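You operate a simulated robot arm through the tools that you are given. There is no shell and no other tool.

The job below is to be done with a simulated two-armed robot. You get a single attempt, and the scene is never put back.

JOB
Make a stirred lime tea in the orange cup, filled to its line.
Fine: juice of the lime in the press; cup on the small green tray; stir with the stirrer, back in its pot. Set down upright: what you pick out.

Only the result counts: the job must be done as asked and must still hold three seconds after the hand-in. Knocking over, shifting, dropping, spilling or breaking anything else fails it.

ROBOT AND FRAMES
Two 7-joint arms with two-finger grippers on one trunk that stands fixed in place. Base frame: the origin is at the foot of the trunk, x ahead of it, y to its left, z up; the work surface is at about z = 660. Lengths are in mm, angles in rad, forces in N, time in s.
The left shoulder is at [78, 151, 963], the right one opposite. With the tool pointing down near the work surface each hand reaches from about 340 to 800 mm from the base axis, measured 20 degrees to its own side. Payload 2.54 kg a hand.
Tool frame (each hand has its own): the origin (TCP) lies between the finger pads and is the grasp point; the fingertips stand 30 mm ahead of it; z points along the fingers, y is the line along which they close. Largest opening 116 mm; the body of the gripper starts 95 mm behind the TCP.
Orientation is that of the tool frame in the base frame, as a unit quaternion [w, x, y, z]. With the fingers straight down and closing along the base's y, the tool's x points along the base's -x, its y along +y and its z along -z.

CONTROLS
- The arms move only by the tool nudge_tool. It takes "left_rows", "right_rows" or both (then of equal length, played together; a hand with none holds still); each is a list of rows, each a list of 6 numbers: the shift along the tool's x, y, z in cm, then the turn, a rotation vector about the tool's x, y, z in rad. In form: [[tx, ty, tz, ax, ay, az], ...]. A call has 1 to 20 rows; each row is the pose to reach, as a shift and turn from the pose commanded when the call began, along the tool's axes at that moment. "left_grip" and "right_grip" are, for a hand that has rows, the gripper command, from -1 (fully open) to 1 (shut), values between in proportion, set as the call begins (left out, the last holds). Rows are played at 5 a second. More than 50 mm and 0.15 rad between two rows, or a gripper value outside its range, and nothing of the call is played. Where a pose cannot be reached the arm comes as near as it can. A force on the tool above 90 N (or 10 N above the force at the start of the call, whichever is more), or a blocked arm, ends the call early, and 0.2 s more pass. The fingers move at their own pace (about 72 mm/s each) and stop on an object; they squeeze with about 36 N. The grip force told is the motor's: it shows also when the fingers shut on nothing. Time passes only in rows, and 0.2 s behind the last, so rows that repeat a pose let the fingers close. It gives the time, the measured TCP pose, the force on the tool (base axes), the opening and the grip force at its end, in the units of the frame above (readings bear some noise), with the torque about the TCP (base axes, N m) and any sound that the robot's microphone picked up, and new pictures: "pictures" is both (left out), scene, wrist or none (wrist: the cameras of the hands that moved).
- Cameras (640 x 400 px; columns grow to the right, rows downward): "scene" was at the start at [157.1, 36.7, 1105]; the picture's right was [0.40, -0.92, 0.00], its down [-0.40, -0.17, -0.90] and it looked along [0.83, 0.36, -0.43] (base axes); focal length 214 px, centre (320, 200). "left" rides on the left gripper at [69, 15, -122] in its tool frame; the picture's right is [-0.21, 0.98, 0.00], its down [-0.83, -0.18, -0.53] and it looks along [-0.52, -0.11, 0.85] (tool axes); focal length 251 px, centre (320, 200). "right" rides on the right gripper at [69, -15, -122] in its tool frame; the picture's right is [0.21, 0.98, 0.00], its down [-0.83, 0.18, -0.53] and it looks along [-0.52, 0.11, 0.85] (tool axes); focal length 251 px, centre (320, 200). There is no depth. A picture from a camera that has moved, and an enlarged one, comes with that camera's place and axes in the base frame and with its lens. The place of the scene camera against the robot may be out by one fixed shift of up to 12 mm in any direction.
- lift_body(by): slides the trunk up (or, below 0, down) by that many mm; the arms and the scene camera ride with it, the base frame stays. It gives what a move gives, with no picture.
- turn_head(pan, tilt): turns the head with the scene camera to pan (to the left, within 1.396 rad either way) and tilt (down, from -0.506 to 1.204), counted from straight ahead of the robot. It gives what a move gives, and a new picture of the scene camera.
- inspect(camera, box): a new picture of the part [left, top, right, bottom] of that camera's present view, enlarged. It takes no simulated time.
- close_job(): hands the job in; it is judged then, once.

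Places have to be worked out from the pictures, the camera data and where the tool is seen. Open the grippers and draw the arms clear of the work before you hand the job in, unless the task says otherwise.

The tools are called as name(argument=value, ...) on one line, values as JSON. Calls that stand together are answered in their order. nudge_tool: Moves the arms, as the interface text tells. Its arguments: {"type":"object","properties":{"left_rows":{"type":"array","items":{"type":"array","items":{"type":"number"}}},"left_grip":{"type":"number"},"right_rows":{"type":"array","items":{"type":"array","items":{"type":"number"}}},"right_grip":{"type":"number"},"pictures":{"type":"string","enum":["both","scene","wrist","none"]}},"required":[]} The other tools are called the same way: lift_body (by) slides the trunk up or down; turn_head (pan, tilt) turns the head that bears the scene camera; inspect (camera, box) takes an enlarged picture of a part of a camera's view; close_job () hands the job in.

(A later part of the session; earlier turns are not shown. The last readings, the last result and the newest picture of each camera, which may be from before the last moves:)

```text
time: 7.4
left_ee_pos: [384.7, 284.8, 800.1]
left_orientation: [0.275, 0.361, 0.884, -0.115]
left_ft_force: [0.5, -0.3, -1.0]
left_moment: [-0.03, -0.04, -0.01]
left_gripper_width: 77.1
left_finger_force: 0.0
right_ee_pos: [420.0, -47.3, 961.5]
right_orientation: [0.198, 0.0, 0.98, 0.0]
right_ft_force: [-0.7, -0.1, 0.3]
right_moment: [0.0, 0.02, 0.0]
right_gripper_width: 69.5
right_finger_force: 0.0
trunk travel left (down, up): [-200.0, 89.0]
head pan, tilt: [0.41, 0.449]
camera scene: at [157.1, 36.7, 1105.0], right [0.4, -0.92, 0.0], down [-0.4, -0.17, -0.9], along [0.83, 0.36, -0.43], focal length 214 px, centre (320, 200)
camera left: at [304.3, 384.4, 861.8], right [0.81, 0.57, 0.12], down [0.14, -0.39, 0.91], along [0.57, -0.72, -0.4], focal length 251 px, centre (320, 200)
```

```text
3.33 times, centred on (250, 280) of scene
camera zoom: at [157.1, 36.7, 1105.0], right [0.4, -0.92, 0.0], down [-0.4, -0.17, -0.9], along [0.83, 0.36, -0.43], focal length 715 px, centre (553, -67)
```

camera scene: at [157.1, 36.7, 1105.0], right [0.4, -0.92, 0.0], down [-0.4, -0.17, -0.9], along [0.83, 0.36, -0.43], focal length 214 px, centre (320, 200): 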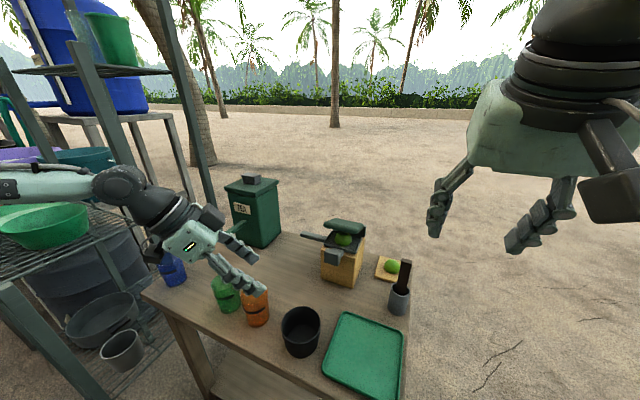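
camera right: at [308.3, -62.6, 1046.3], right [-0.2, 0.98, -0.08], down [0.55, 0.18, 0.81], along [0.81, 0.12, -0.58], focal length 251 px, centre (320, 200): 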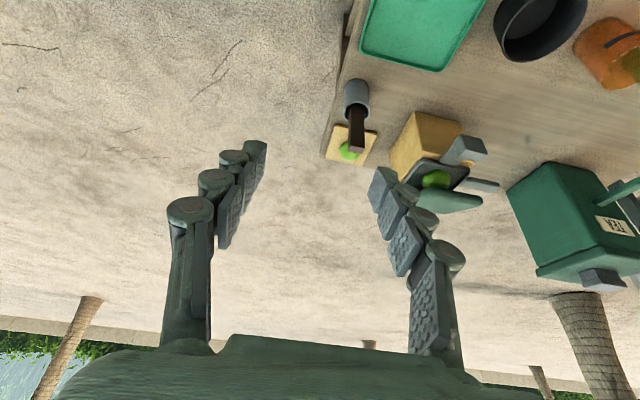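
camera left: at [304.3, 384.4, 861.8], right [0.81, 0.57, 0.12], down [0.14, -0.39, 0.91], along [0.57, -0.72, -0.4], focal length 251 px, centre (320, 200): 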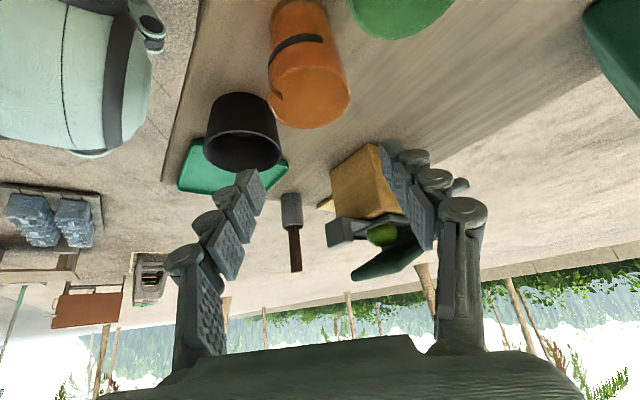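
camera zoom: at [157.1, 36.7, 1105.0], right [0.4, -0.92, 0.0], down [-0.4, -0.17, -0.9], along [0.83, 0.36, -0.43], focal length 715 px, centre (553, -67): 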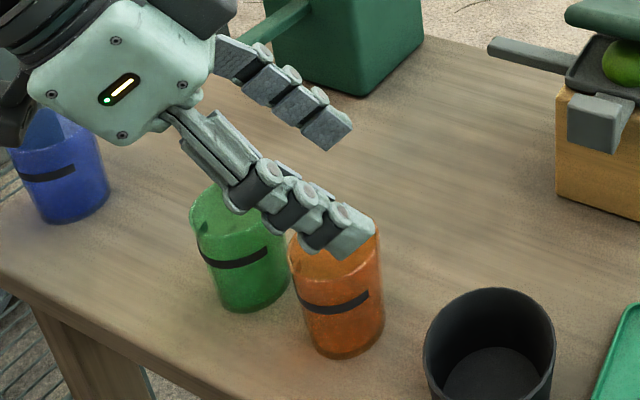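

The newest wrist view puts the cup nearer (379,292), well centred between the fingers. I lower the hand around it without closing yet.

nudge_tool(left_rows=[[1.4, 0.04, 1.7, 0, 0, 0], [2.8, 0.08, 3.4, 0, 0, 0], [4.2, 0.12, 5.1, 0, 0, 0], [5.64, 0.15, 6.82, 0, 0, 0]])

inspect(camera="scene", box=[180, 240, 320, 340])

inspect(camera="left", box=[160, 0, 480, 240])

```text
time: 8.4
left_ee_pos: [379.9, 290.1, 711.7]
left_orientation: [0.274, 0.362, 0.884, -0.116]
left_ft_force: [-0.2, -0.1, 0.7]
left_moment: [-0.02, -0.01, -0.03]
left_gripper_width: 77.2
left_finger_force: 0.1
right_ee_pos: [421.1, -47.3, 961.7]
right_orientation: [0.198, -0.001, 0.98, 0.0]
right_ft_force: [0.3, -0.6, 0.7]
right_moment: [-0.01, -0.02, 0.0]
right_gripper_width: 69.5
right_finger_force: 0.1
trunk travel left (down, up): [-200.0, 89.0]
head pan, tilt: [0.41, 0.449]
camera scene: at [157.2, 36.7, 1105.0], right [0.4, -0.92, 0.0], down [-0.4, -0.17, -0.9], along [0.83, 0.36, -0.43], focal length 214 px, centre (320, 200)
camera left: at [299.5, 390.6, 773.4], right [0.81, 0.57, 0.12], down [0.14, -0.39, 0.91], along [0.57, -0.72, -0.4], focal length 251 px, centre (320, 200)
```

scene: 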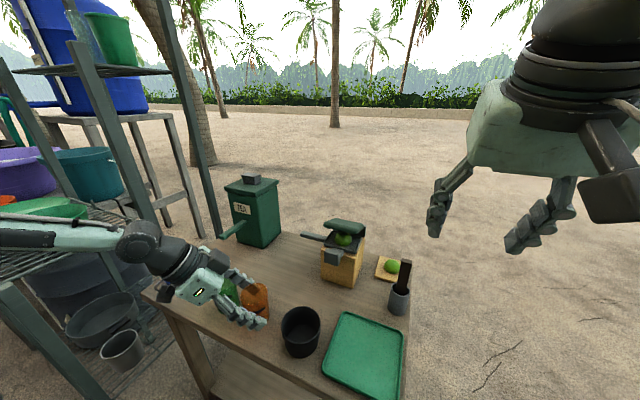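
left: 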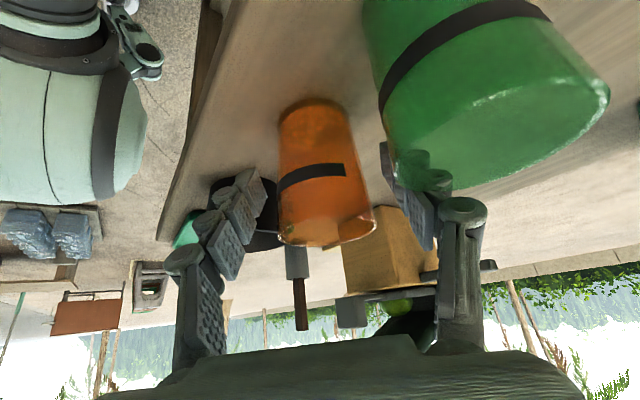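

```text
4.00 times, centred on (250, 290) of scene
camera zoom: at [157.2, 36.7, 1105.0], right [0.4, -0.92, 0.0], down [-0.4, -0.17, -0.9], along [0.83, 0.36, -0.43], focal length 858 px, centre (600, -160)
```

zoom: 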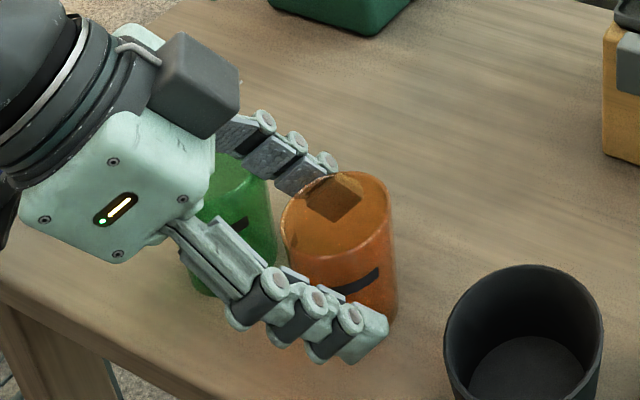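

```text
1.67 times, centred on (320, 120) of left
camera zoom: at [299.5, 390.6, 773.4], right [0.81, 0.57, 0.12], down [0.14, -0.39, 0.91], along [0.57, -0.72, -0.4], focal length 419 px, centre (320, 333)
```

zoom: 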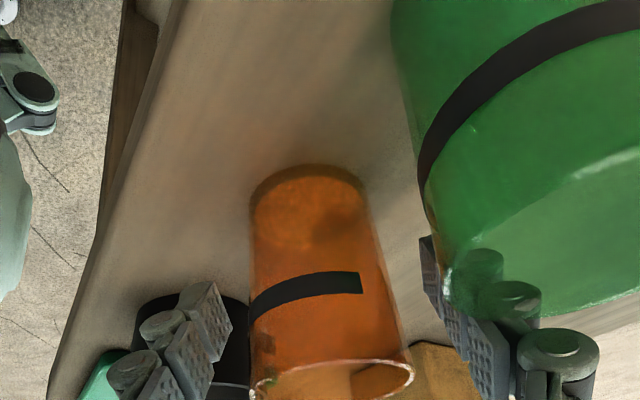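

The fingers straddle the orange cup with clear room to the green cup. I close the grip on it.

nudge_tool(left_rows=[[0, 0, 0, 0, 0, 0], [0, 0, 0, 0, 0, 0], [0, 0, 0, 0, 0, 0]], left_grip=1)

```text
time: 9.2
left_ee_pos: [379.4, 289.9, 713.5]
left_orientation: [0.275, 0.361, 0.884, -0.115]
left_ft_force: [-0.9, -0.3, -0.1]
left_moment: [0.01, 0.0, 0.02]
left_gripper_width: 49.4
left_finger_force: 35.7
right_ee_pos: [419.4, -47.1, 961.3]
right_orientation: [0.199, 0.0, 0.98, 0.001]
right_ft_force: [0.3, 0.2, -0.3]
right_moment: [0.01, -0.01, 0.02]
right_gripper_width: 69.6
right_finger_force: 0.1
trunk travel left (down, up): [-200.0, 89.0]
head pan, tilt: [0.41, 0.449]
camera scene: at [157.1, 36.7, 1105.0], right [0.4, -0.92, 0.0], down [-0.4, -0.17, -0.9], along [0.83, 0.36, -0.43], focal length 214 px, centre (320, 200)
camera left: at [299.6, 390.6, 773.7], right [0.81, 0.57, 0.12], down [0.14, -0.39, 0.91], along [0.57, -0.72, -0.4], focal length 251 px, centre (320, 200)
```

scene: 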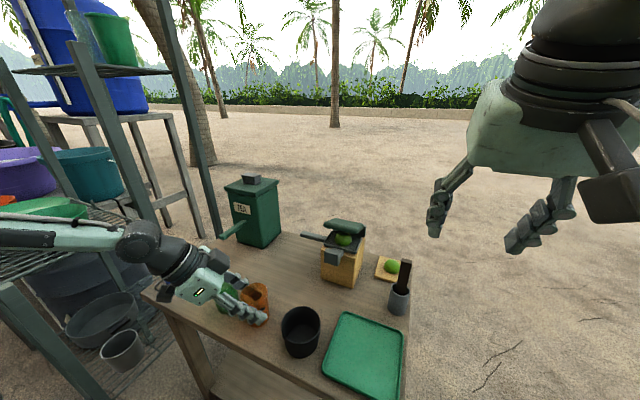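
left: 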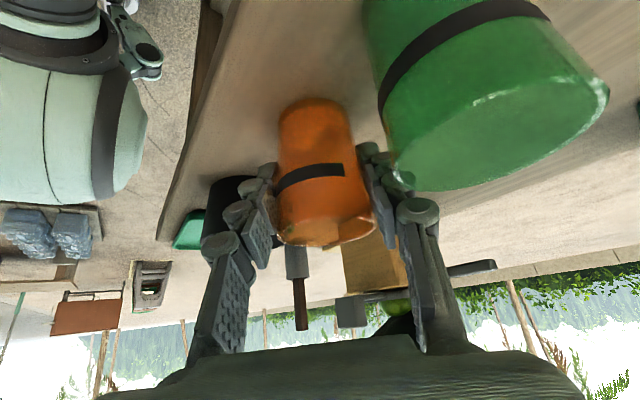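

The cup is gripped (49 mm). I lift it 30 mm and carry it forward into the free middle of the table.

nudge_tool(left_rows=[[-0.85, 0, -1.24, 0, 0, 0], [-1.7, 0, -2.48, 0, 0, 0], [-3.47, 2.57, -1.28, 0, 0, 0], [-5.24, 5.15, -0.07, 0, 0, 0], [-7.01, 7.72, 1.13, 0, 0, 0]])

inspect(camera="scene", box=[200, 200, 360, 300])

inspect(camera="left", box=[180, 60, 520, 280])

```text
time: 10.4
left_ee_pos: [478.9, 301.2, 741.9]
left_orientation: [0.274, 0.361, 0.884, -0.115]
left_ft_force: [0.1, -0.1, 0.5]
left_moment: [-0.02, -0.02, -0.04]
left_gripper_width: 48.6
left_finger_force: 35.9
right_ee_pos: [420.2, -47.1, 961.8]
right_orientation: [0.199, 0.0, 0.98, 0.0]
right_ft_force: [0.1, 0.1, 0.3]
right_moment: [0.03, 0.0, 0.01]
right_gripper_width: 69.7
right_finger_force: 0.1
trunk travel left (down, up): [-200.0, 89.0]
head pan, tilt: [0.41, 0.449]
camera scene: at [156.8, 36.5, 1105.1], right [0.4, -0.92, 0.0], down [-0.4, -0.17, -0.9], along [0.83, 0.36, -0.43], focal length 214 px, centre (320, 200)
camera left: at [399.8, 400.5, 803.9], right [0.81, 0.57, 0.12], down [0.14, -0.39, 0.91], along [0.57, -0.72, -0.4], focal length 251 px, centre (320, 200)
```

scene: 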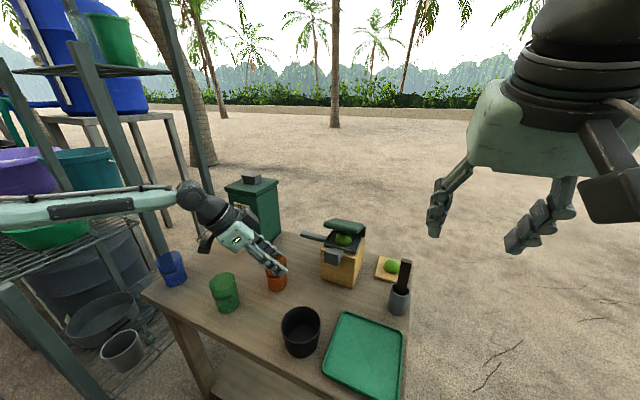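
left: 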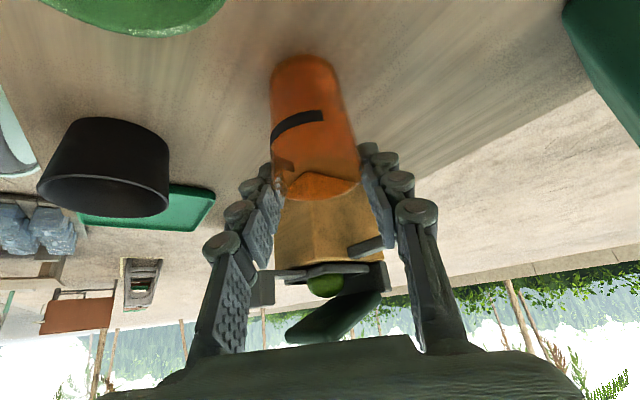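

```text
4.00 times, centred on (280, 250) of scene
camera zoom: at [156.8, 36.5, 1105.1], right [0.4, -0.92, 0.0], down [-0.4, -0.17, -0.9], along [0.83, 0.36, -0.43], focal length 858 px, centre (480, 0)
```

zoom: 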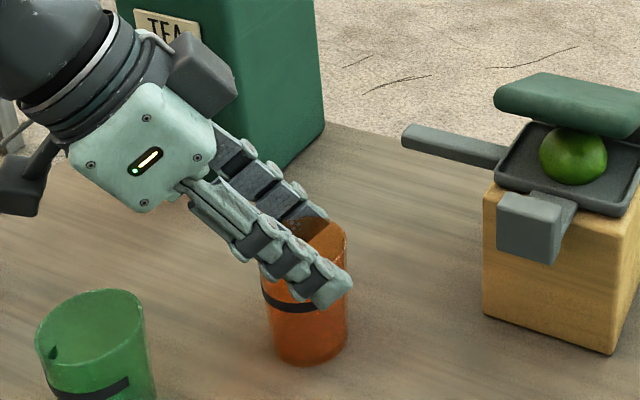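

```text
1.82 times, centred on (350, 170) of left
camera zoom: at [399.8, 400.5, 803.9], right [0.81, 0.57, 0.12], down [0.14, -0.39, 0.91], along [0.57, -0.72, -0.4], focal length 457 px, centre (266, 254)
```

zoom: 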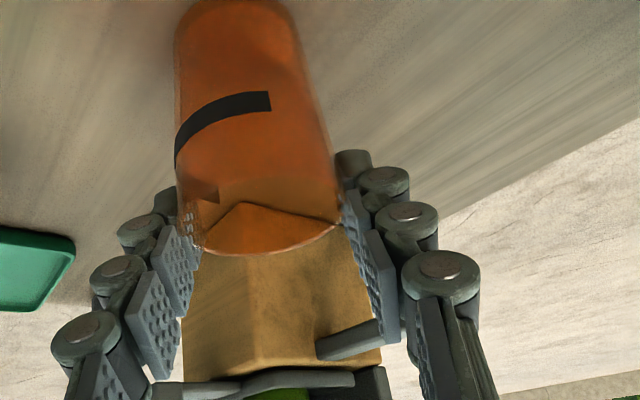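

The cup followed the hand, but the wrist view shows it sitting lower between the fingers than before; it may have slid on the table rather than lifted. I lift 40 mm straight up to check with the scene camera.

nudge_tool(left_rows=[[-0.57, 0, -0.83, 0, 0, 0], [-1.14, 0, -1.65, 0, 0, 0], [-1.7, 0, -2.48, 0, 0, 0], [-2.27, 0, -3.3, 0, 0, 0]])

inspect(camera="scene", box=[200, 200, 360, 300])

```text
time: 11.4
left_ee_pos: [479.2, 300.6, 782.8]
left_orientation: [0.274, 0.361, 0.884, -0.115]
left_ft_force: [-0.7, 1.1, -1.0]
left_moment: [0.02, 0.0, 0.0]
left_gripper_width: 48.6
left_finger_force: 35.8
right_ee_pos: [421.1, -46.7, 961.3]
right_orientation: [0.199, 0.001, 0.98, -0.001]
right_ft_force: [-0.3, -0.6, -0.3]
right_moment: [-0.01, 0.0, -0.05]
right_gripper_width: 69.8
right_finger_force: 0.1
trunk travel left (down, up): [-200.0, 89.0]
head pan, tilt: [0.41, 0.449]
camera scene: at [157.1, 36.7, 1105.0], right [0.4, -0.92, 0.0], down [-0.4, -0.17, -0.9], along [0.83, 0.36, -0.43], focal length 214 px, centre (320, 200)
camera left: at [400.2, 400.7, 843.8], right [0.81, 0.57, 0.12], down [0.14, -0.39, 0.91], along [0.57, -0.72, -0.4], focal length 251 px, centre (320, 200)
```

scene: 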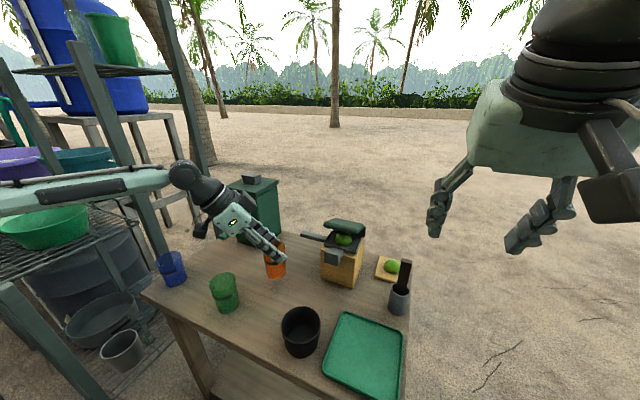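
left: 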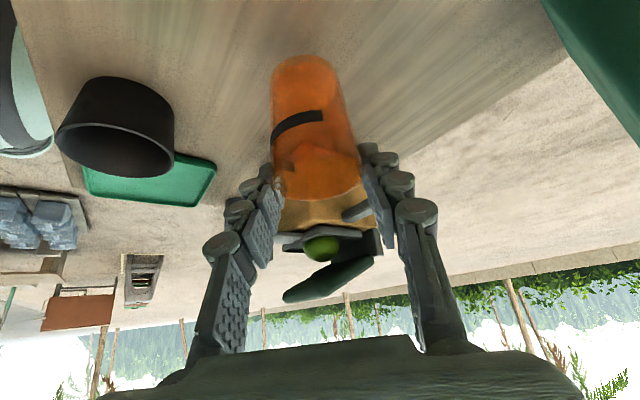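

```text
4.00 times, centred on (280, 250) of scene
camera zoom: at [157.1, 36.7, 1105.0], right [0.4, -0.92, 0.0], down [-0.4, -0.17, -0.9], along [0.83, 0.36, -0.43], focal length 858 px, centre (480, 0)
```

zoom: 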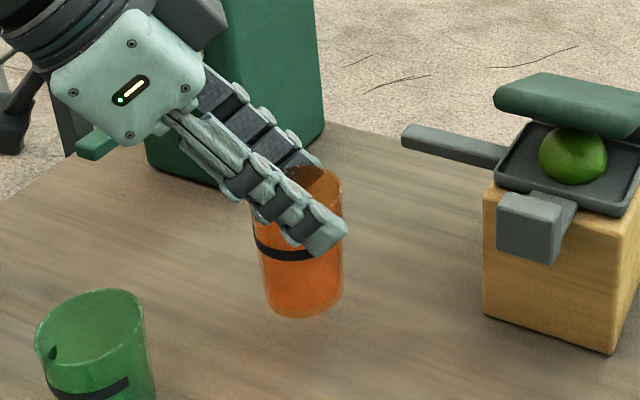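

Now the cup hangs firmly (no change in the grip during this lift), its bottom about 82 mm below the TCP and still upright. I bring it down to just above the table at about (518,305), short of the press spout.

nudge_tool(left_rows=[[-0.1, 0.95, 1.6, 0, 0, 0], [-0.16, 1.9, 3.2, 0, 0, 0], [-0.24, 2.86, 4.86, 0, 0, 0]])

inspect(camera="scene", box=[220, 200, 380, 300])

inspect(camera="left", box=[220, 40, 480, 300])

```text
time: 12.2
left_ee_pos: [522.4, 301.5, 742.7]
left_orientation: [0.275, 0.362, 0.883, -0.116]
left_ft_force: [0.2, 1.1, -0.3]
left_moment: [-0.01, 0.02, 0.05]
left_gripper_width: 48.4
left_finger_force: 36.2
right_ee_pos: [419.9, -47.7, 961.6]
right_orientation: [0.199, 0.001, 0.98, -0.001]
right_ft_force: [-0.5, 0.6, -0.7]
right_moment: [0.0, 0.02, -0.02]
right_gripper_width: 69.7
right_finger_force: 0.1
trunk travel left (down, up): [-200.0, 89.0]
head pan, tilt: [0.41, 0.449]
camera scene: at [157.1, 36.7, 1105.0], right [0.4, -0.92, 0.0], down [-0.4, -0.17, -0.9], along [0.83, 0.36, -0.43], focal length 214 px, centre (320, 200)
camera left: at [441.5, 400.5, 804.8], right [0.81, 0.57, 0.12], down [0.14, -0.39, 0.91], along [0.57, -0.72, -0.4], focal length 251 px, centre (320, 200)
```

scene: 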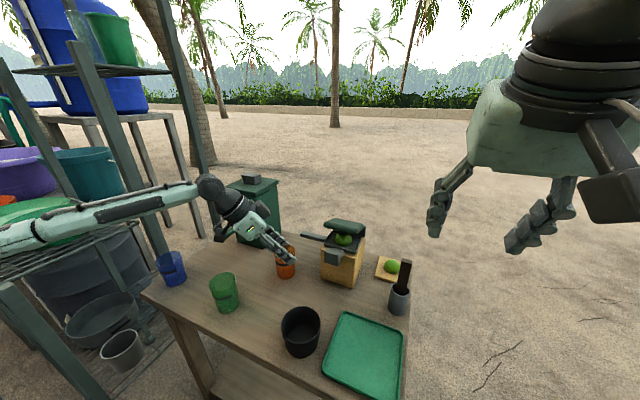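
left: 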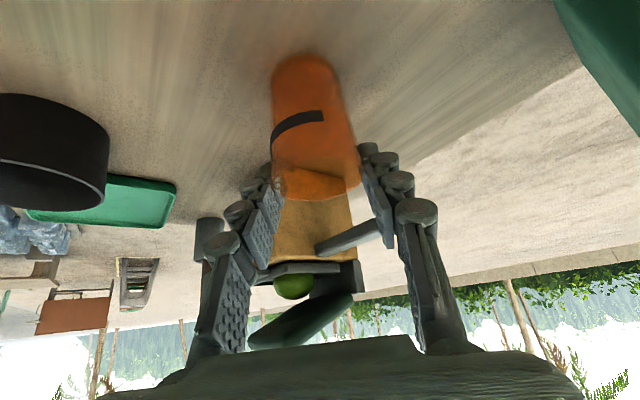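

```text
4.00 times, centred on (300, 250) of scene
camera zoom: at [157.1, 36.7, 1105.0], right [0.4, -0.92, 0.0], down [-0.4, -0.17, -0.9], along [0.83, 0.36, -0.43], focal length 858 px, centre (400, 0)
```

zoom: 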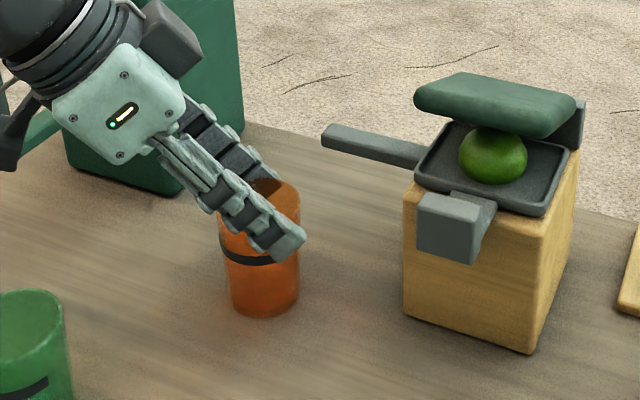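

```text
1.54 times, centred on (350, 170) of left
camera zoom: at [441.5, 400.5, 804.8], right [0.81, 0.57, 0.12], down [0.14, -0.39, 0.91], along [0.57, -0.72, -0.4], focal length 387 px, centre (274, 246)
```

zoom: 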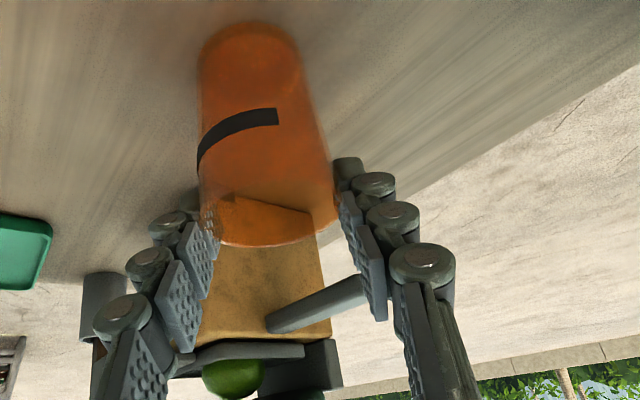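

Top views give the press spout tip at about (586,284), underside near 744; the cup rim is near 739. I first lower the cup gently to find table contact, so that it slides under with the most clearance.

nudge_tool(left_rows=[[0.057, 0, 0.083, 0, 0, 0], [0.114, 0, 0.165, 0, 0, 0]], pictures="none")

```text
time: 12.8
left_ee_pos: [521.7, 300.2, 742.6]
left_orientation: [0.276, 0.362, 0.883, -0.115]
left_ft_force: [0.0, 1.4, 3.7]
left_moment: [0.09, -0.11, 0.02]
left_gripper_width: 48.5
left_finger_force: 36.1
right_ee_pos: [420.7, -46.3, 961.5]
right_orientation: [0.199, 0.0, 0.98, 0.0]
right_ft_force: [-0.6, 0.2, 0.0]
right_moment: [0.04, -0.01, -0.03]
right_gripper_width: 69.7
right_finger_force: 0.0
trunk travel left (down, up): [-200.0, 89.0]
head pan, tilt: [0.41, 0.449]
```

Contact at 3.7 N, so the cup now just touches the table. I raise it about 1.5 mm and slide it two thirds of the way to the spout.

nudge_tool(left_rows=[[-0.085, 0, -0.124, 0, 0, 0], [-1.1, 0.65, 0.57, 0, 0, 0], [-2.1, 1.3, 1.26, 0, 0, 0], [-3.1, 1.96, 1.96, 0, 0, 0]])

inspect(camera="scene", box=[220, 200, 380, 300])

inspect(camera="left", box=[220, 40, 480, 300])

inspect(camera="right", box=[370, 80, 530, 230])

```text
time: 13.8
left_ee_pos: [560.3, 287.3, 742.6]
left_orientation: [0.274, 0.362, 0.884, -0.116]
left_ft_force: [-0.6, -0.1, 0.6]
left_moment: [0.02, 0.03, 0.03]
left_gripper_width: 48.8
left_finger_force: 36.4
right_ee_pos: [422.1, -46.7, 961.5]
right_orientation: [0.199, 0.0, 0.98, 0.0]
right_ft_force: [0.1, 0.2, -0.1]
right_moment: [0.01, 0.01, 0.0]
right_gripper_width: 69.5
right_finger_force: 0.0
trunk travel left (down, up): [-200.0, 89.0]
head pan, tilt: [0.41, 0.449]
camera scene: at [157.1, 36.7, 1105.0], right [0.4, -0.92, 0.0], down [-0.4, -0.17, -0.9], along [0.83, 0.36, -0.43], focal length 214 px, centre (320, 200)
camera left: at [480.9, 388.3, 803.9], right [0.81, 0.57, 0.12], down [0.14, -0.39, 0.91], along [0.57, -0.72, -0.4], focal length 251 px, centre (320, 200)
```

scene: 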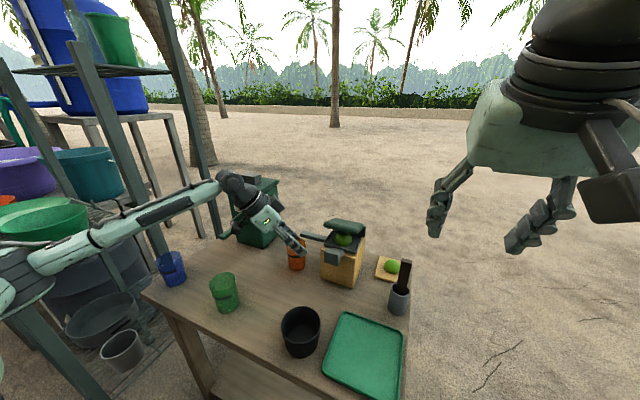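
left: 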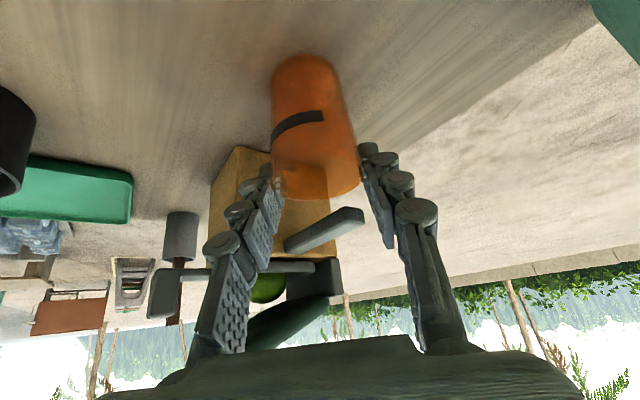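

```text
4.00 times, centred on (300, 250) of scene
camera zoom: at [157.1, 36.7, 1105.0], right [0.4, -0.92, 0.0], down [-0.4, -0.17, -0.9], along [0.83, 0.36, -0.43], focal length 858 px, centre (400, 0)
```

zoom: 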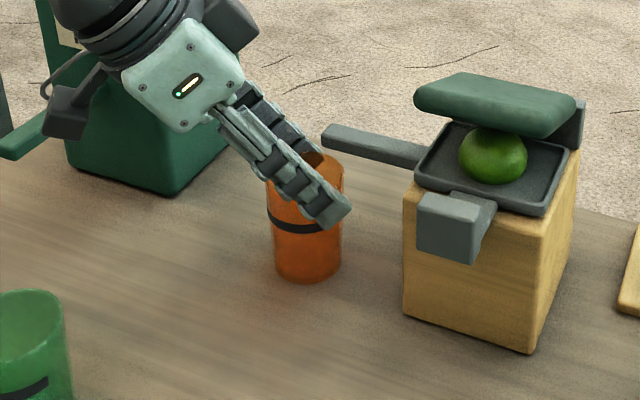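

```text
1.54 times, centred on (350, 170) of left
camera zoom: at [480.9, 388.3, 803.9], right [0.81, 0.57, 0.12], down [0.14, -0.39, 0.91], along [0.57, -0.72, -0.4], focal length 387 px, centre (274, 246)
```

zoom: 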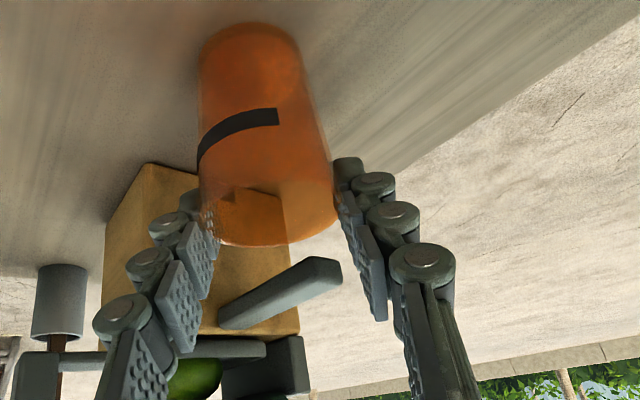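

```text
2.67 times, centred on (450, 155) of right
camera zoom: at [308.4, -62.2, 1046.3], right [-0.2, 0.98, -0.08], down [0.55, 0.18, 0.81], along [0.81, 0.11, -0.58], focal length 670 px, centre (-27, 320)
```

zoom: 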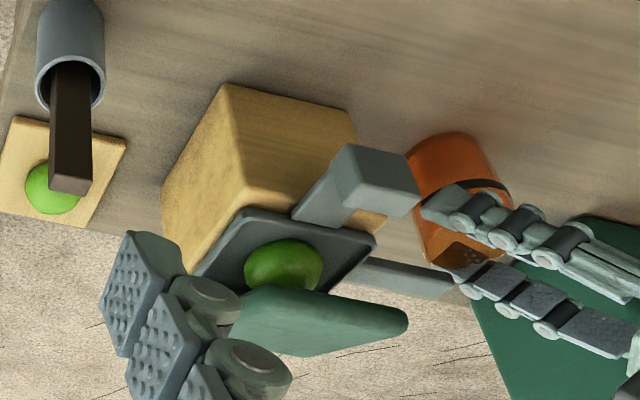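

The spout tip is now clearly seen just ahead of the cup, with its underside a little above the rim. I slide the cup the last 19 mm so it stands beneath the tip.

nudge_tool(left_rows=[[-0.44, 0.34, 0.3, 0, 0, 0], [-0.88, 0.68, 0.6, 0, 0, 0], [-1.32, 1.02, 0.9, 0, 0, 0]])

inspect(camera="scene", box=[240, 200, 360, 290])

inspect(camera="left", box=[220, 40, 420, 260])

inspect(camera="right", box=[420, 100, 530, 210])

```text
time: 14.6
left_ee_pos: [578.2, 283.6, 743.0]
left_orientation: [0.274, 0.362, 0.883, -0.116]
left_ft_force: [-0.2, 1.2, 0.4]
left_moment: [0.02, 0.0, 0.0]
left_gripper_width: 48.8
left_finger_force: 35.9
right_ee_pos: [421.0, -48.1, 960.8]
right_orientation: [0.198, 0.0, 0.98, 0.0]
right_ft_force: [0.9, 0.8, 0.1]
right_moment: [0.02, -0.02, 0.03]
right_gripper_width: 69.7
right_finger_force: 0.1
trunk travel left (down, up): [-200.0, 89.0]
head pan, tilt: [0.41, 0.449]
camera scene: at [157.1, 36.7, 1105.0], right [0.4, -0.92, 0.0], down [-0.4, -0.17, -0.9], along [0.83, 0.36, -0.43], focal length 214 px, centre (320, 200)
camera left: at [499.1, 384.1, 803.7], right [0.81, 0.57, 0.12], down [0.14, -0.39, 0.91], along [0.57, -0.72, -0.4], focal length 251 px, centre (320, 200)
```

scene: 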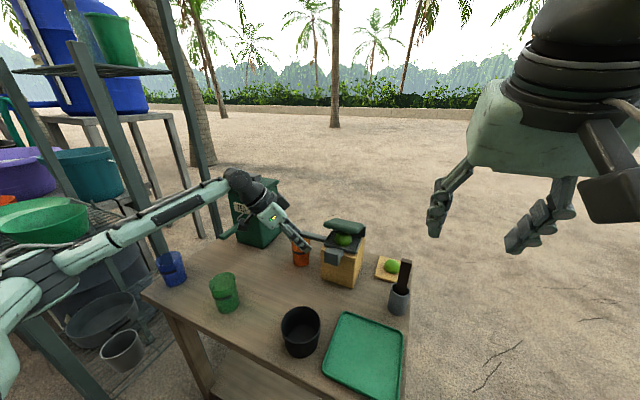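
left: 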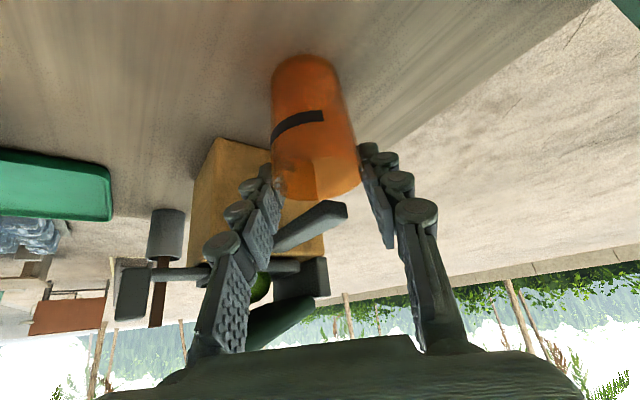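

```text
4.44 times, centred on (300, 245) of scene
camera zoom: at [157.1, 36.7, 1105.0], right [0.4, -0.92, 0.0], down [-0.4, -0.17, -0.9], along [0.83, 0.36, -0.43], focal length 953 px, centre (409, 0)
```

zoom: 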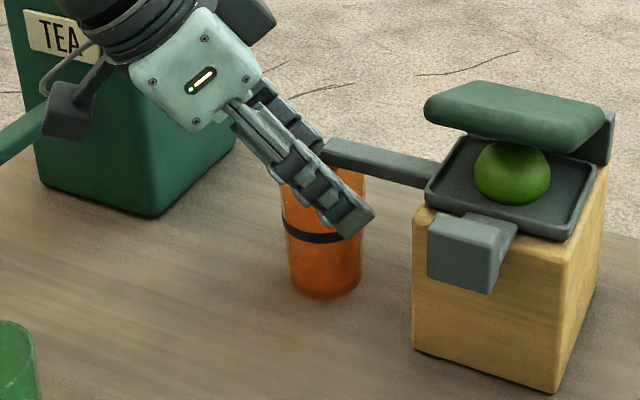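

```text
1.82 times, centred on (320, 150) of left
camera zoom: at [499.1, 384.1, 803.7], right [0.81, 0.57, 0.12], down [0.14, -0.39, 0.91], along [0.57, -0.72, -0.4], focal length 457 px, centre (320, 291)
```

zoom: 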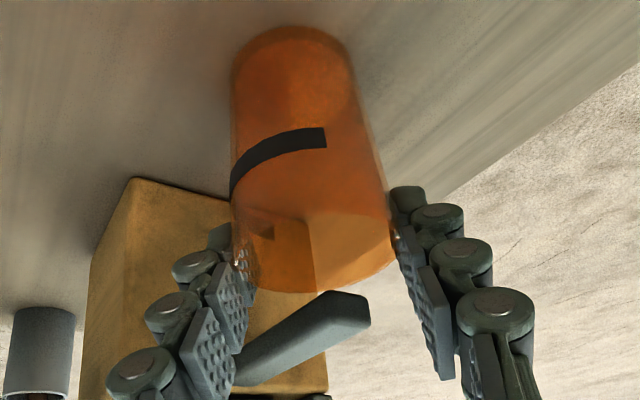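

```text
3.64 times, centred on (475, 155) of right
camera zoom: at [308.4, -62.2, 1046.2], right [-0.2, 0.98, -0.08], down [0.55, 0.18, 0.81], along [0.81, 0.11, -0.58], focal length 914 px, centre (-244, 364)
```

zoom: 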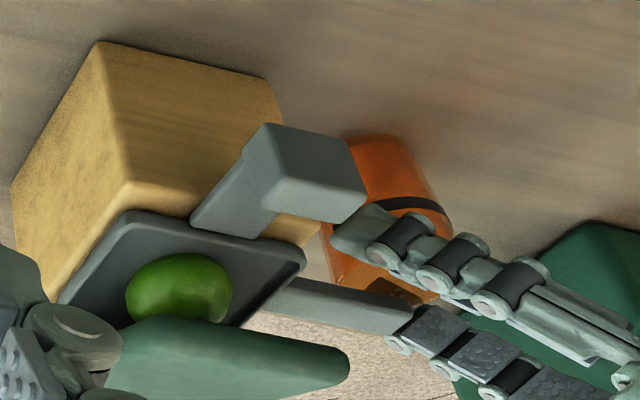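

The cup's mouth is under the spout tip. I set it down, open the fingers, and draw the hand back along its own axis.

nudge_tool(left_rows=[[0.06, 0, 0.09, 0, 0, 0], [0.1, 0, 0.15, 0, 0, 0]], pictures="none")

nudge_tool(left_rows=[[0, 0, 0, 0, 0, 0], [0, 0, 0, 0, 0, 0]], left_grip=-0.1, pictures="wrist")

```text
time: 15.2
left_ee_pos: [580.1, 285.1, 742.3]
left_orientation: [0.276, 0.361, 0.884, -0.115]
left_ft_force: [-1.4, -0.3, 4.4]
left_moment: [-0.07, -0.03, -0.01]
left_gripper_width: 48.5
left_finger_force: 36.3
right_ee_pos: [419.6, -46.6, 960.5]
right_orientation: [0.199, 0.0, 0.98, 0.0]
right_ft_force: [0.1, 0.2, -0.5]
right_moment: [-0.01, -0.02, -0.01]
right_gripper_width: 69.9
right_finger_force: 0.1
trunk travel left (down, up): [-200.0, 89.0]
head pan, tilt: [0.41, 0.449]
```

```text
time: 15.8
left_ee_pos: [579.1, 284.4, 739.8]
left_orientation: [0.275, 0.361, 0.884, -0.115]
left_ft_force: [0.0, 0.6, -0.2]
left_moment: [-0.01, -0.02, -0.01]
left_gripper_width: 63.9
left_finger_force: 0.1
right_ee_pos: [420.5, -47.4, 961.1]
right_orientation: [0.199, 0.0, 0.98, 0.0]
right_ft_force: [-0.6, 0.0, -0.1]
right_moment: [0.01, -0.03, -0.02]
right_gripper_width: 69.7
right_finger_force: 0.0
trunk travel left (down, up): [-200.0, 89.0]
head pan, tilt: [0.41, 0.449]
camera left: at [499.0, 384.4, 802.1], right [0.81, 0.57, 0.12], down [0.14, -0.39, 0.91], along [0.57, -0.72, -0.4], focal length 251 px, centre (320, 200)
```

left: 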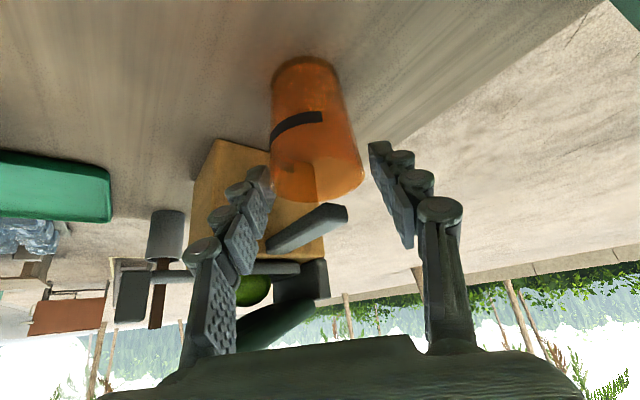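

Released without disturbance. I back the left hand 150 mm along its axis so its camera can still watch the cup.

nudge_tool(left_rows=[[0, 0, -2.5, 0, 0, 0], [0, 0, -5, 0, 0, 0], [0, 0, -9, 0, 0, 0], [0, 0, -13, 0, 0, 0]])

inspect(camera="left", box=[200, 0, 440, 200])

inspect(camera="scene", box=[250, 200, 370, 290])

inspect(camera="right", box=[380, 90, 520, 220])

```text
time: 16.8
left_ee_pos: [525.0, 337.8, 848.5]
left_orientation: [0.273, 0.362, 0.884, -0.116]
left_ft_force: [0.5, 0.8, -0.3]
left_moment: [0.05, 0.0, -0.03]
left_gripper_width: 63.8
left_finger_force: 0.1
right_ee_pos: [419.9, -47.7, 961.4]
right_orientation: [0.199, 0.0, 0.98, 0.0]
right_ft_force: [-1.1, -0.4, 0.0]
right_moment: [-0.01, 0.0, 0.01]
right_gripper_width: 69.7
right_finger_force: 0.0
trunk travel left (down, up): [-200.0, 89.0]
head pan, tilt: [0.41, 0.449]
camera scene: at [157.0, 36.5, 1105.0], right [0.4, -0.92, 0.0], down [-0.4, -0.17, -0.9], along [0.83, 0.36, -0.43], focal length 214 px, centre (320, 200)
camera left: at [445.6, 437.3, 910.7], right [0.81, 0.57, 0.12], down [0.14, -0.39, 0.91], along [0.57, -0.72, -0.4], focal length 251 px, centre (320, 200)
```

scene: 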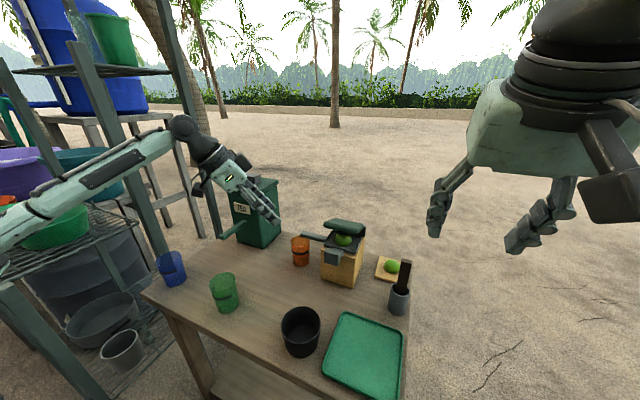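
left: 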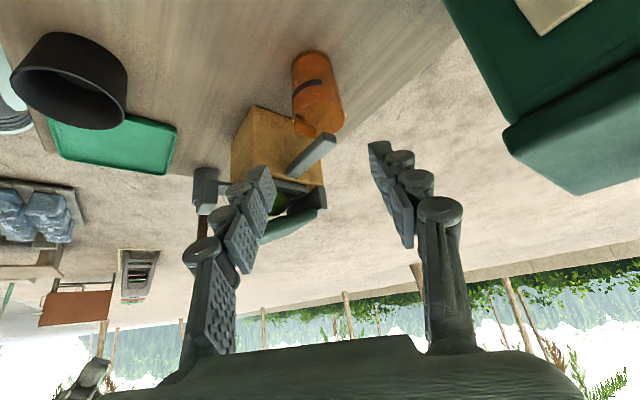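

```text
2.00 times, centred on (320, 100) of left
camera zoom: at [445.6, 437.3, 910.7], right [0.81, 0.57, 0.12], down [0.14, -0.39, 0.91], along [0.57, -0.72, -0.4], focal length 503 px, centre (320, 400)
```

zoom: 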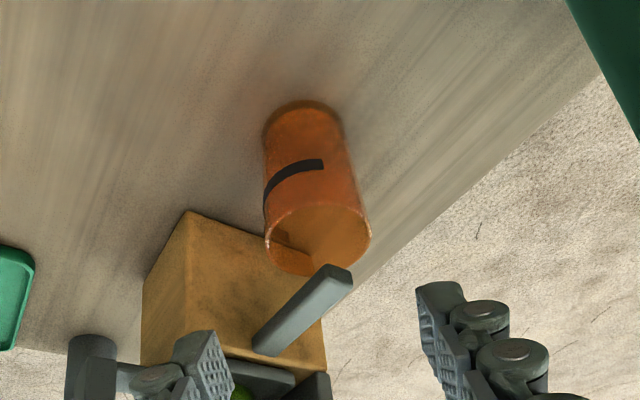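

```text
4.44 times, centred on (310, 245) of scene
camera zoom: at [157.0, 36.5, 1105.0], right [0.4, -0.92, 0.0], down [-0.4, -0.17, -0.9], along [0.83, 0.36, -0.43], focal length 953 px, centre (364, 0)
```

zoom: 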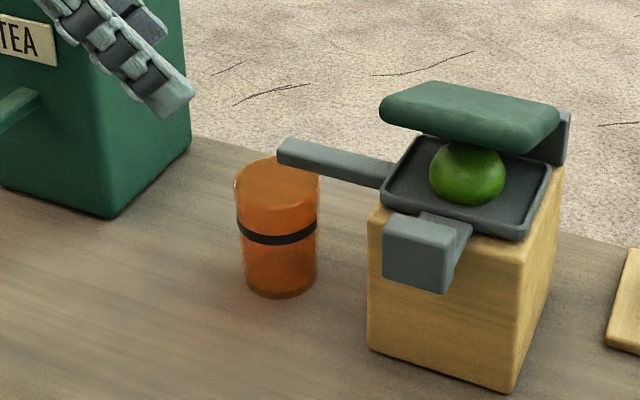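

```text
3.08 times, centred on (450, 155) of right
camera zoom: at [308.3, -62.4, 1046.3], right [-0.2, 0.98, -0.08], down [0.55, 0.18, 0.81], along [0.81, 0.11, -0.58], focal length 774 px, centre (-80, 338)
```

zoom: 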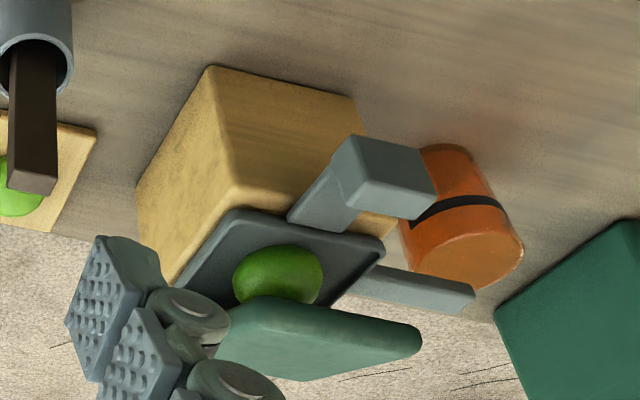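

The spout tip now overhangs the cup's mouth. A downward push on the green lid over the lime is the test least likely to shift anything, so I bring the closed right hand above the lid's front (about (555,152)), leaving the left camera on the cup.

nudge_tool(right_rows=[[-1.6, 3.3, 1.8, 0, 0.067, 0], [-3.2, 6.6, 3.6, 0, 0.134, 0], [-4.8, 10, 5.4, 0, 0.2, 0], [-6.4, 13.3, 7.2, 0, 0.267, 0], [-8.0, 16.6, 9.0, 0, 0.333, 0], [-9.3, 19.9, 10.9, 0, 0.398, 0]], right_grip=1)

inspect(camera="scene", box=[270, 180, 400, 290])

inspect(camera="left", box=[160, 40, 400, 260])

```text
time: 18.2
left_ee_pos: [525.8, 336.6, 848.9]
left_orientation: [0.273, 0.361, 0.884, -0.115]
left_ft_force: [0.7, 0.0, -0.3]
left_moment: [-0.03, -0.01, 0.04]
left_gripper_width: 63.6
left_finger_force: 0.1
right_ee_pos: [548.3, 150.5, 895.3]
right_orientation: [0.0, 0.0, 1.0, 0.0]
right_ft_force: [-0.1, -1.2, -0.5]
right_moment: [0.0, 0.02, -0.01]
right_gripper_width: 0.0
right_finger_force: 29.0
trunk travel left (down, up): [-200.0, 89.0]
head pan, tilt: [0.41, 0.449]
camera scene: at [157.2, 36.7, 1104.9], right [0.4, -0.92, 0.0], down [-0.4, -0.17, -0.9], along [0.83, 0.36, -0.43], focal length 214 px, centre (320, 200)
camera right: at [478.0, 136.3, 1016.3], right [-0.21, 0.98, 0.0], down [0.83, 0.18, 0.53], along [0.52, 0.11, -0.85], focal length 251 px, centre (320, 200)
```

scene: 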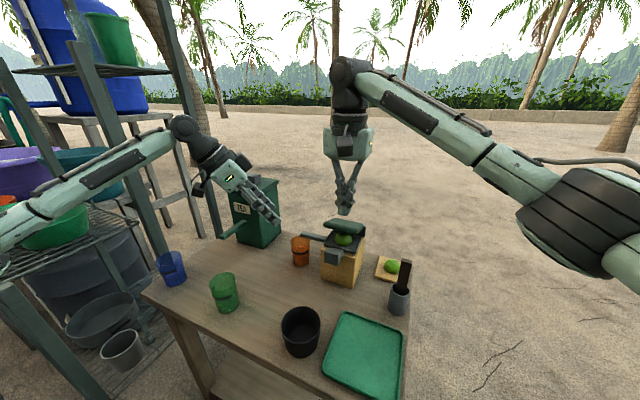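
right: 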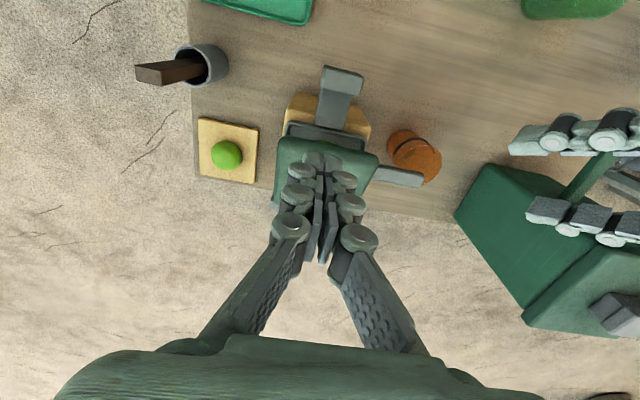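

```text
3.64 times, centred on (335, 235) of scene
camera zoom: at [157.2, 36.7, 1104.9], right [0.4, -0.92, 0.0], down [-0.4, -0.17, -0.9], along [0.83, 0.36, -0.43], focal length 780 px, centre (266, 73)
```

zoom: 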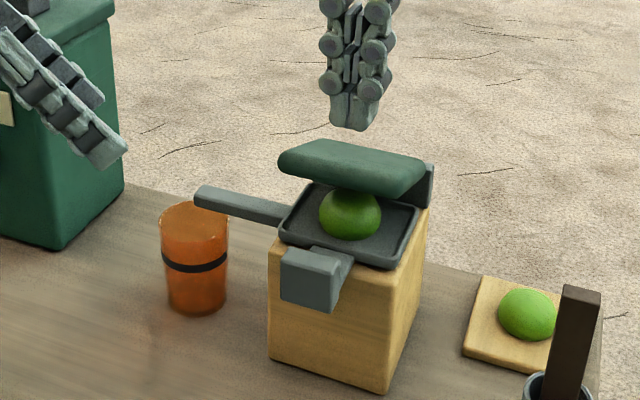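

```text
1.82 times, centred on (280, 150) of left
camera zoom: at [446.0, 437.3, 910.2], right [0.81, 0.57, 0.12], down [0.14, -0.39, 0.91], along [0.57, -0.72, -0.4], focal length 457 px, centre (393, 291)
```

zoom: 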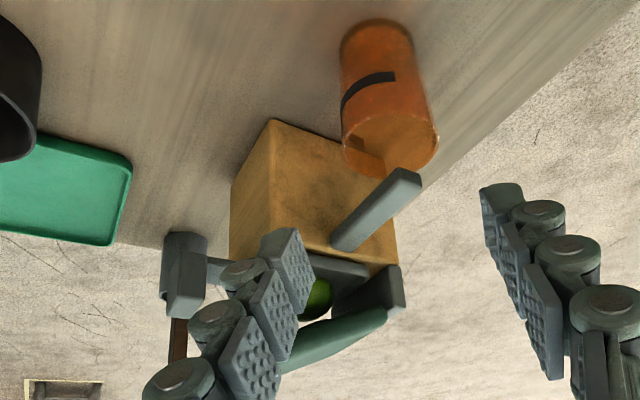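

The closed right fingers hang above the front half of the lid, tips at about z=865. I lower them 30 mm in small rows and watch the force.

nudge_tool(right_rows=[[0, 0, 1.0, 0, 0, 0], [0, 0, 2.0, 0, 0, 0], [0, 0, 2.5, 0, 0, 0]], pictures="none")

```text
time: 19.0
left_ee_pos: [525.0, 336.1, 849.0]
left_orientation: [0.274, 0.361, 0.884, -0.116]
left_ft_force: [0.0, 0.1, -0.4]
left_moment: [0.0, 0.03, 0.0]
left_gripper_width: 64.1
left_finger_force: 0.0
right_ee_pos: [549.4, 152.5, 871.9]
right_orientation: [0.001, 0.0, 1.0, 0.0]
right_ft_force: [0.3, -0.6, -0.3]
right_moment: [0.01, 0.0, 0.02]
right_gripper_width: 0.0
right_finger_force: 28.8
trunk travel left (down, up): [-200.0, 89.0]
head pan, tilt: [0.41, 0.449]
```

No contact yet (tips near 842). I continue down in 3 mm rows.

nudge_tool(right_rows=[[0, 0, 0.3, 0, 0, 0], [0, 0, 0.6, 0, 0, 0]], pictures="none")

nudge_tool(right_rows=[[0, 0, 0.3, 0, 0, 0], [0, 0, 0.6, 0, 0, 0]], pictures="scene")

inspect(camera="scene", box=[270, 180, 400, 290])

```text
time: 19.6
left_ee_pos: [525.6, 337.3, 849.5]
left_orientation: [0.274, 0.361, 0.884, -0.115]
left_ft_force: [-0.2, -0.3, -0.1]
left_moment: [-0.01, 0.01, 0.0]
left_gripper_width: 63.9
left_finger_force: 0.0
right_ee_pos: [549.2, 151.4, 865.7]
right_orientation: [0.001, 0.0, 1.0, 0.0]
right_ft_force: [-0.3, -0.8, -1.0]
right_moment: [0.0, 0.01, 0.0]
right_gripper_width: 0.1
right_finger_force: 28.6
trunk travel left (down, up): [-200.0, 89.0]
head pan, tilt: [0.41, 0.449]
```

```text
time: 20.2
left_ee_pos: [525.4, 336.3, 849.0]
left_orientation: [0.275, 0.361, 0.884, -0.115]
left_ft_force: [0.1, 0.1, 1.1]
left_moment: [0.02, 0.0, 0.03]
left_gripper_width: 63.8
left_finger_force: 0.0
right_ee_pos: [550.4, 151.1, 860.8]
right_orientation: [0.001, 0.0, 1.0, 0.0]
right_ft_force: [-0.9, 0.1, 0.1]
right_moment: [0.02, 0.02, -0.02]
right_gripper_width: 0.0
right_finger_force: 28.5
trunk travel left (down, up): [-200.0, 89.0]
head pan, tilt: [0.41, 0.449]
camera scene: at [157.1, 36.7, 1105.0], right [0.4, -0.92, 0.0], down [-0.4, -0.17, -0.9], along [0.83, 0.36, -0.43], focal length 214 px, centre (320, 200)
```

scene: 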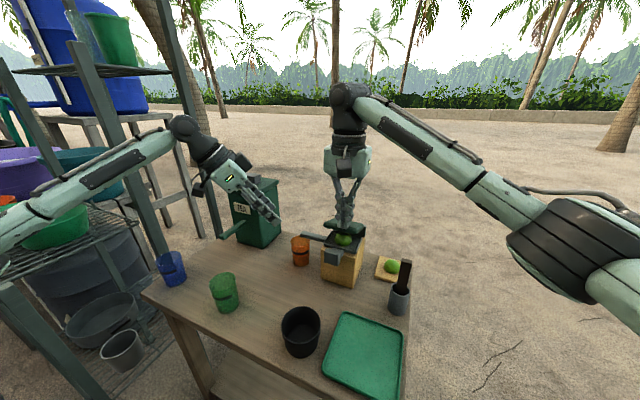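

```text
3.64 times, centred on (335, 235) of scene
camera zoom: at [157.1, 36.7, 1105.0], right [0.4, -0.92, 0.0], down [-0.4, -0.17, -0.9], along [0.83, 0.36, -0.43], focal length 780 px, centre (266, 73)
```

zoom: 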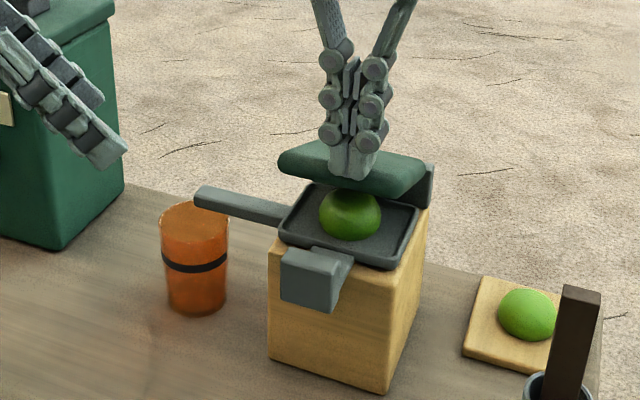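

No contact at tip height 831; the fingertips may be in front of the lid edge. I check with the other cameras.

inspect(camera="right", box=[250, 50, 450, 270])

inspect(camera="left", box=[180, 140, 360, 280])

```text
1.82 times, centred on (350, 160) of right
camera zoom: at [478.9, 135.9, 982.0], right [-0.21, 0.98, 0.0], down [0.82, 0.18, 0.54], along [0.52, 0.11, -0.84], focal length 457 px, centre (266, 273)
```

zoom: 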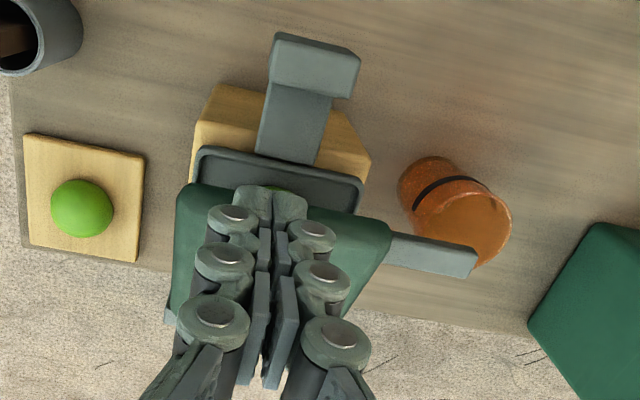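

```text
2.86 times, centred on (270, 210) of left
camera zoom: at [445.9, 437.4, 910.4], right [0.81, 0.57, 0.12], down [0.14, -0.39, 0.91], along [0.57, -0.72, -0.4], focal length 718 px, centre (463, 171)
```

zoom: 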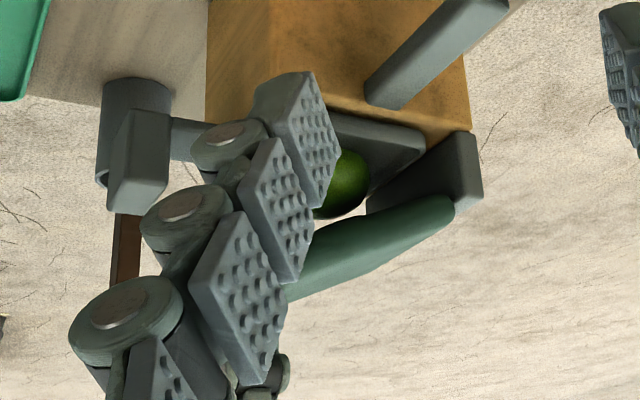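

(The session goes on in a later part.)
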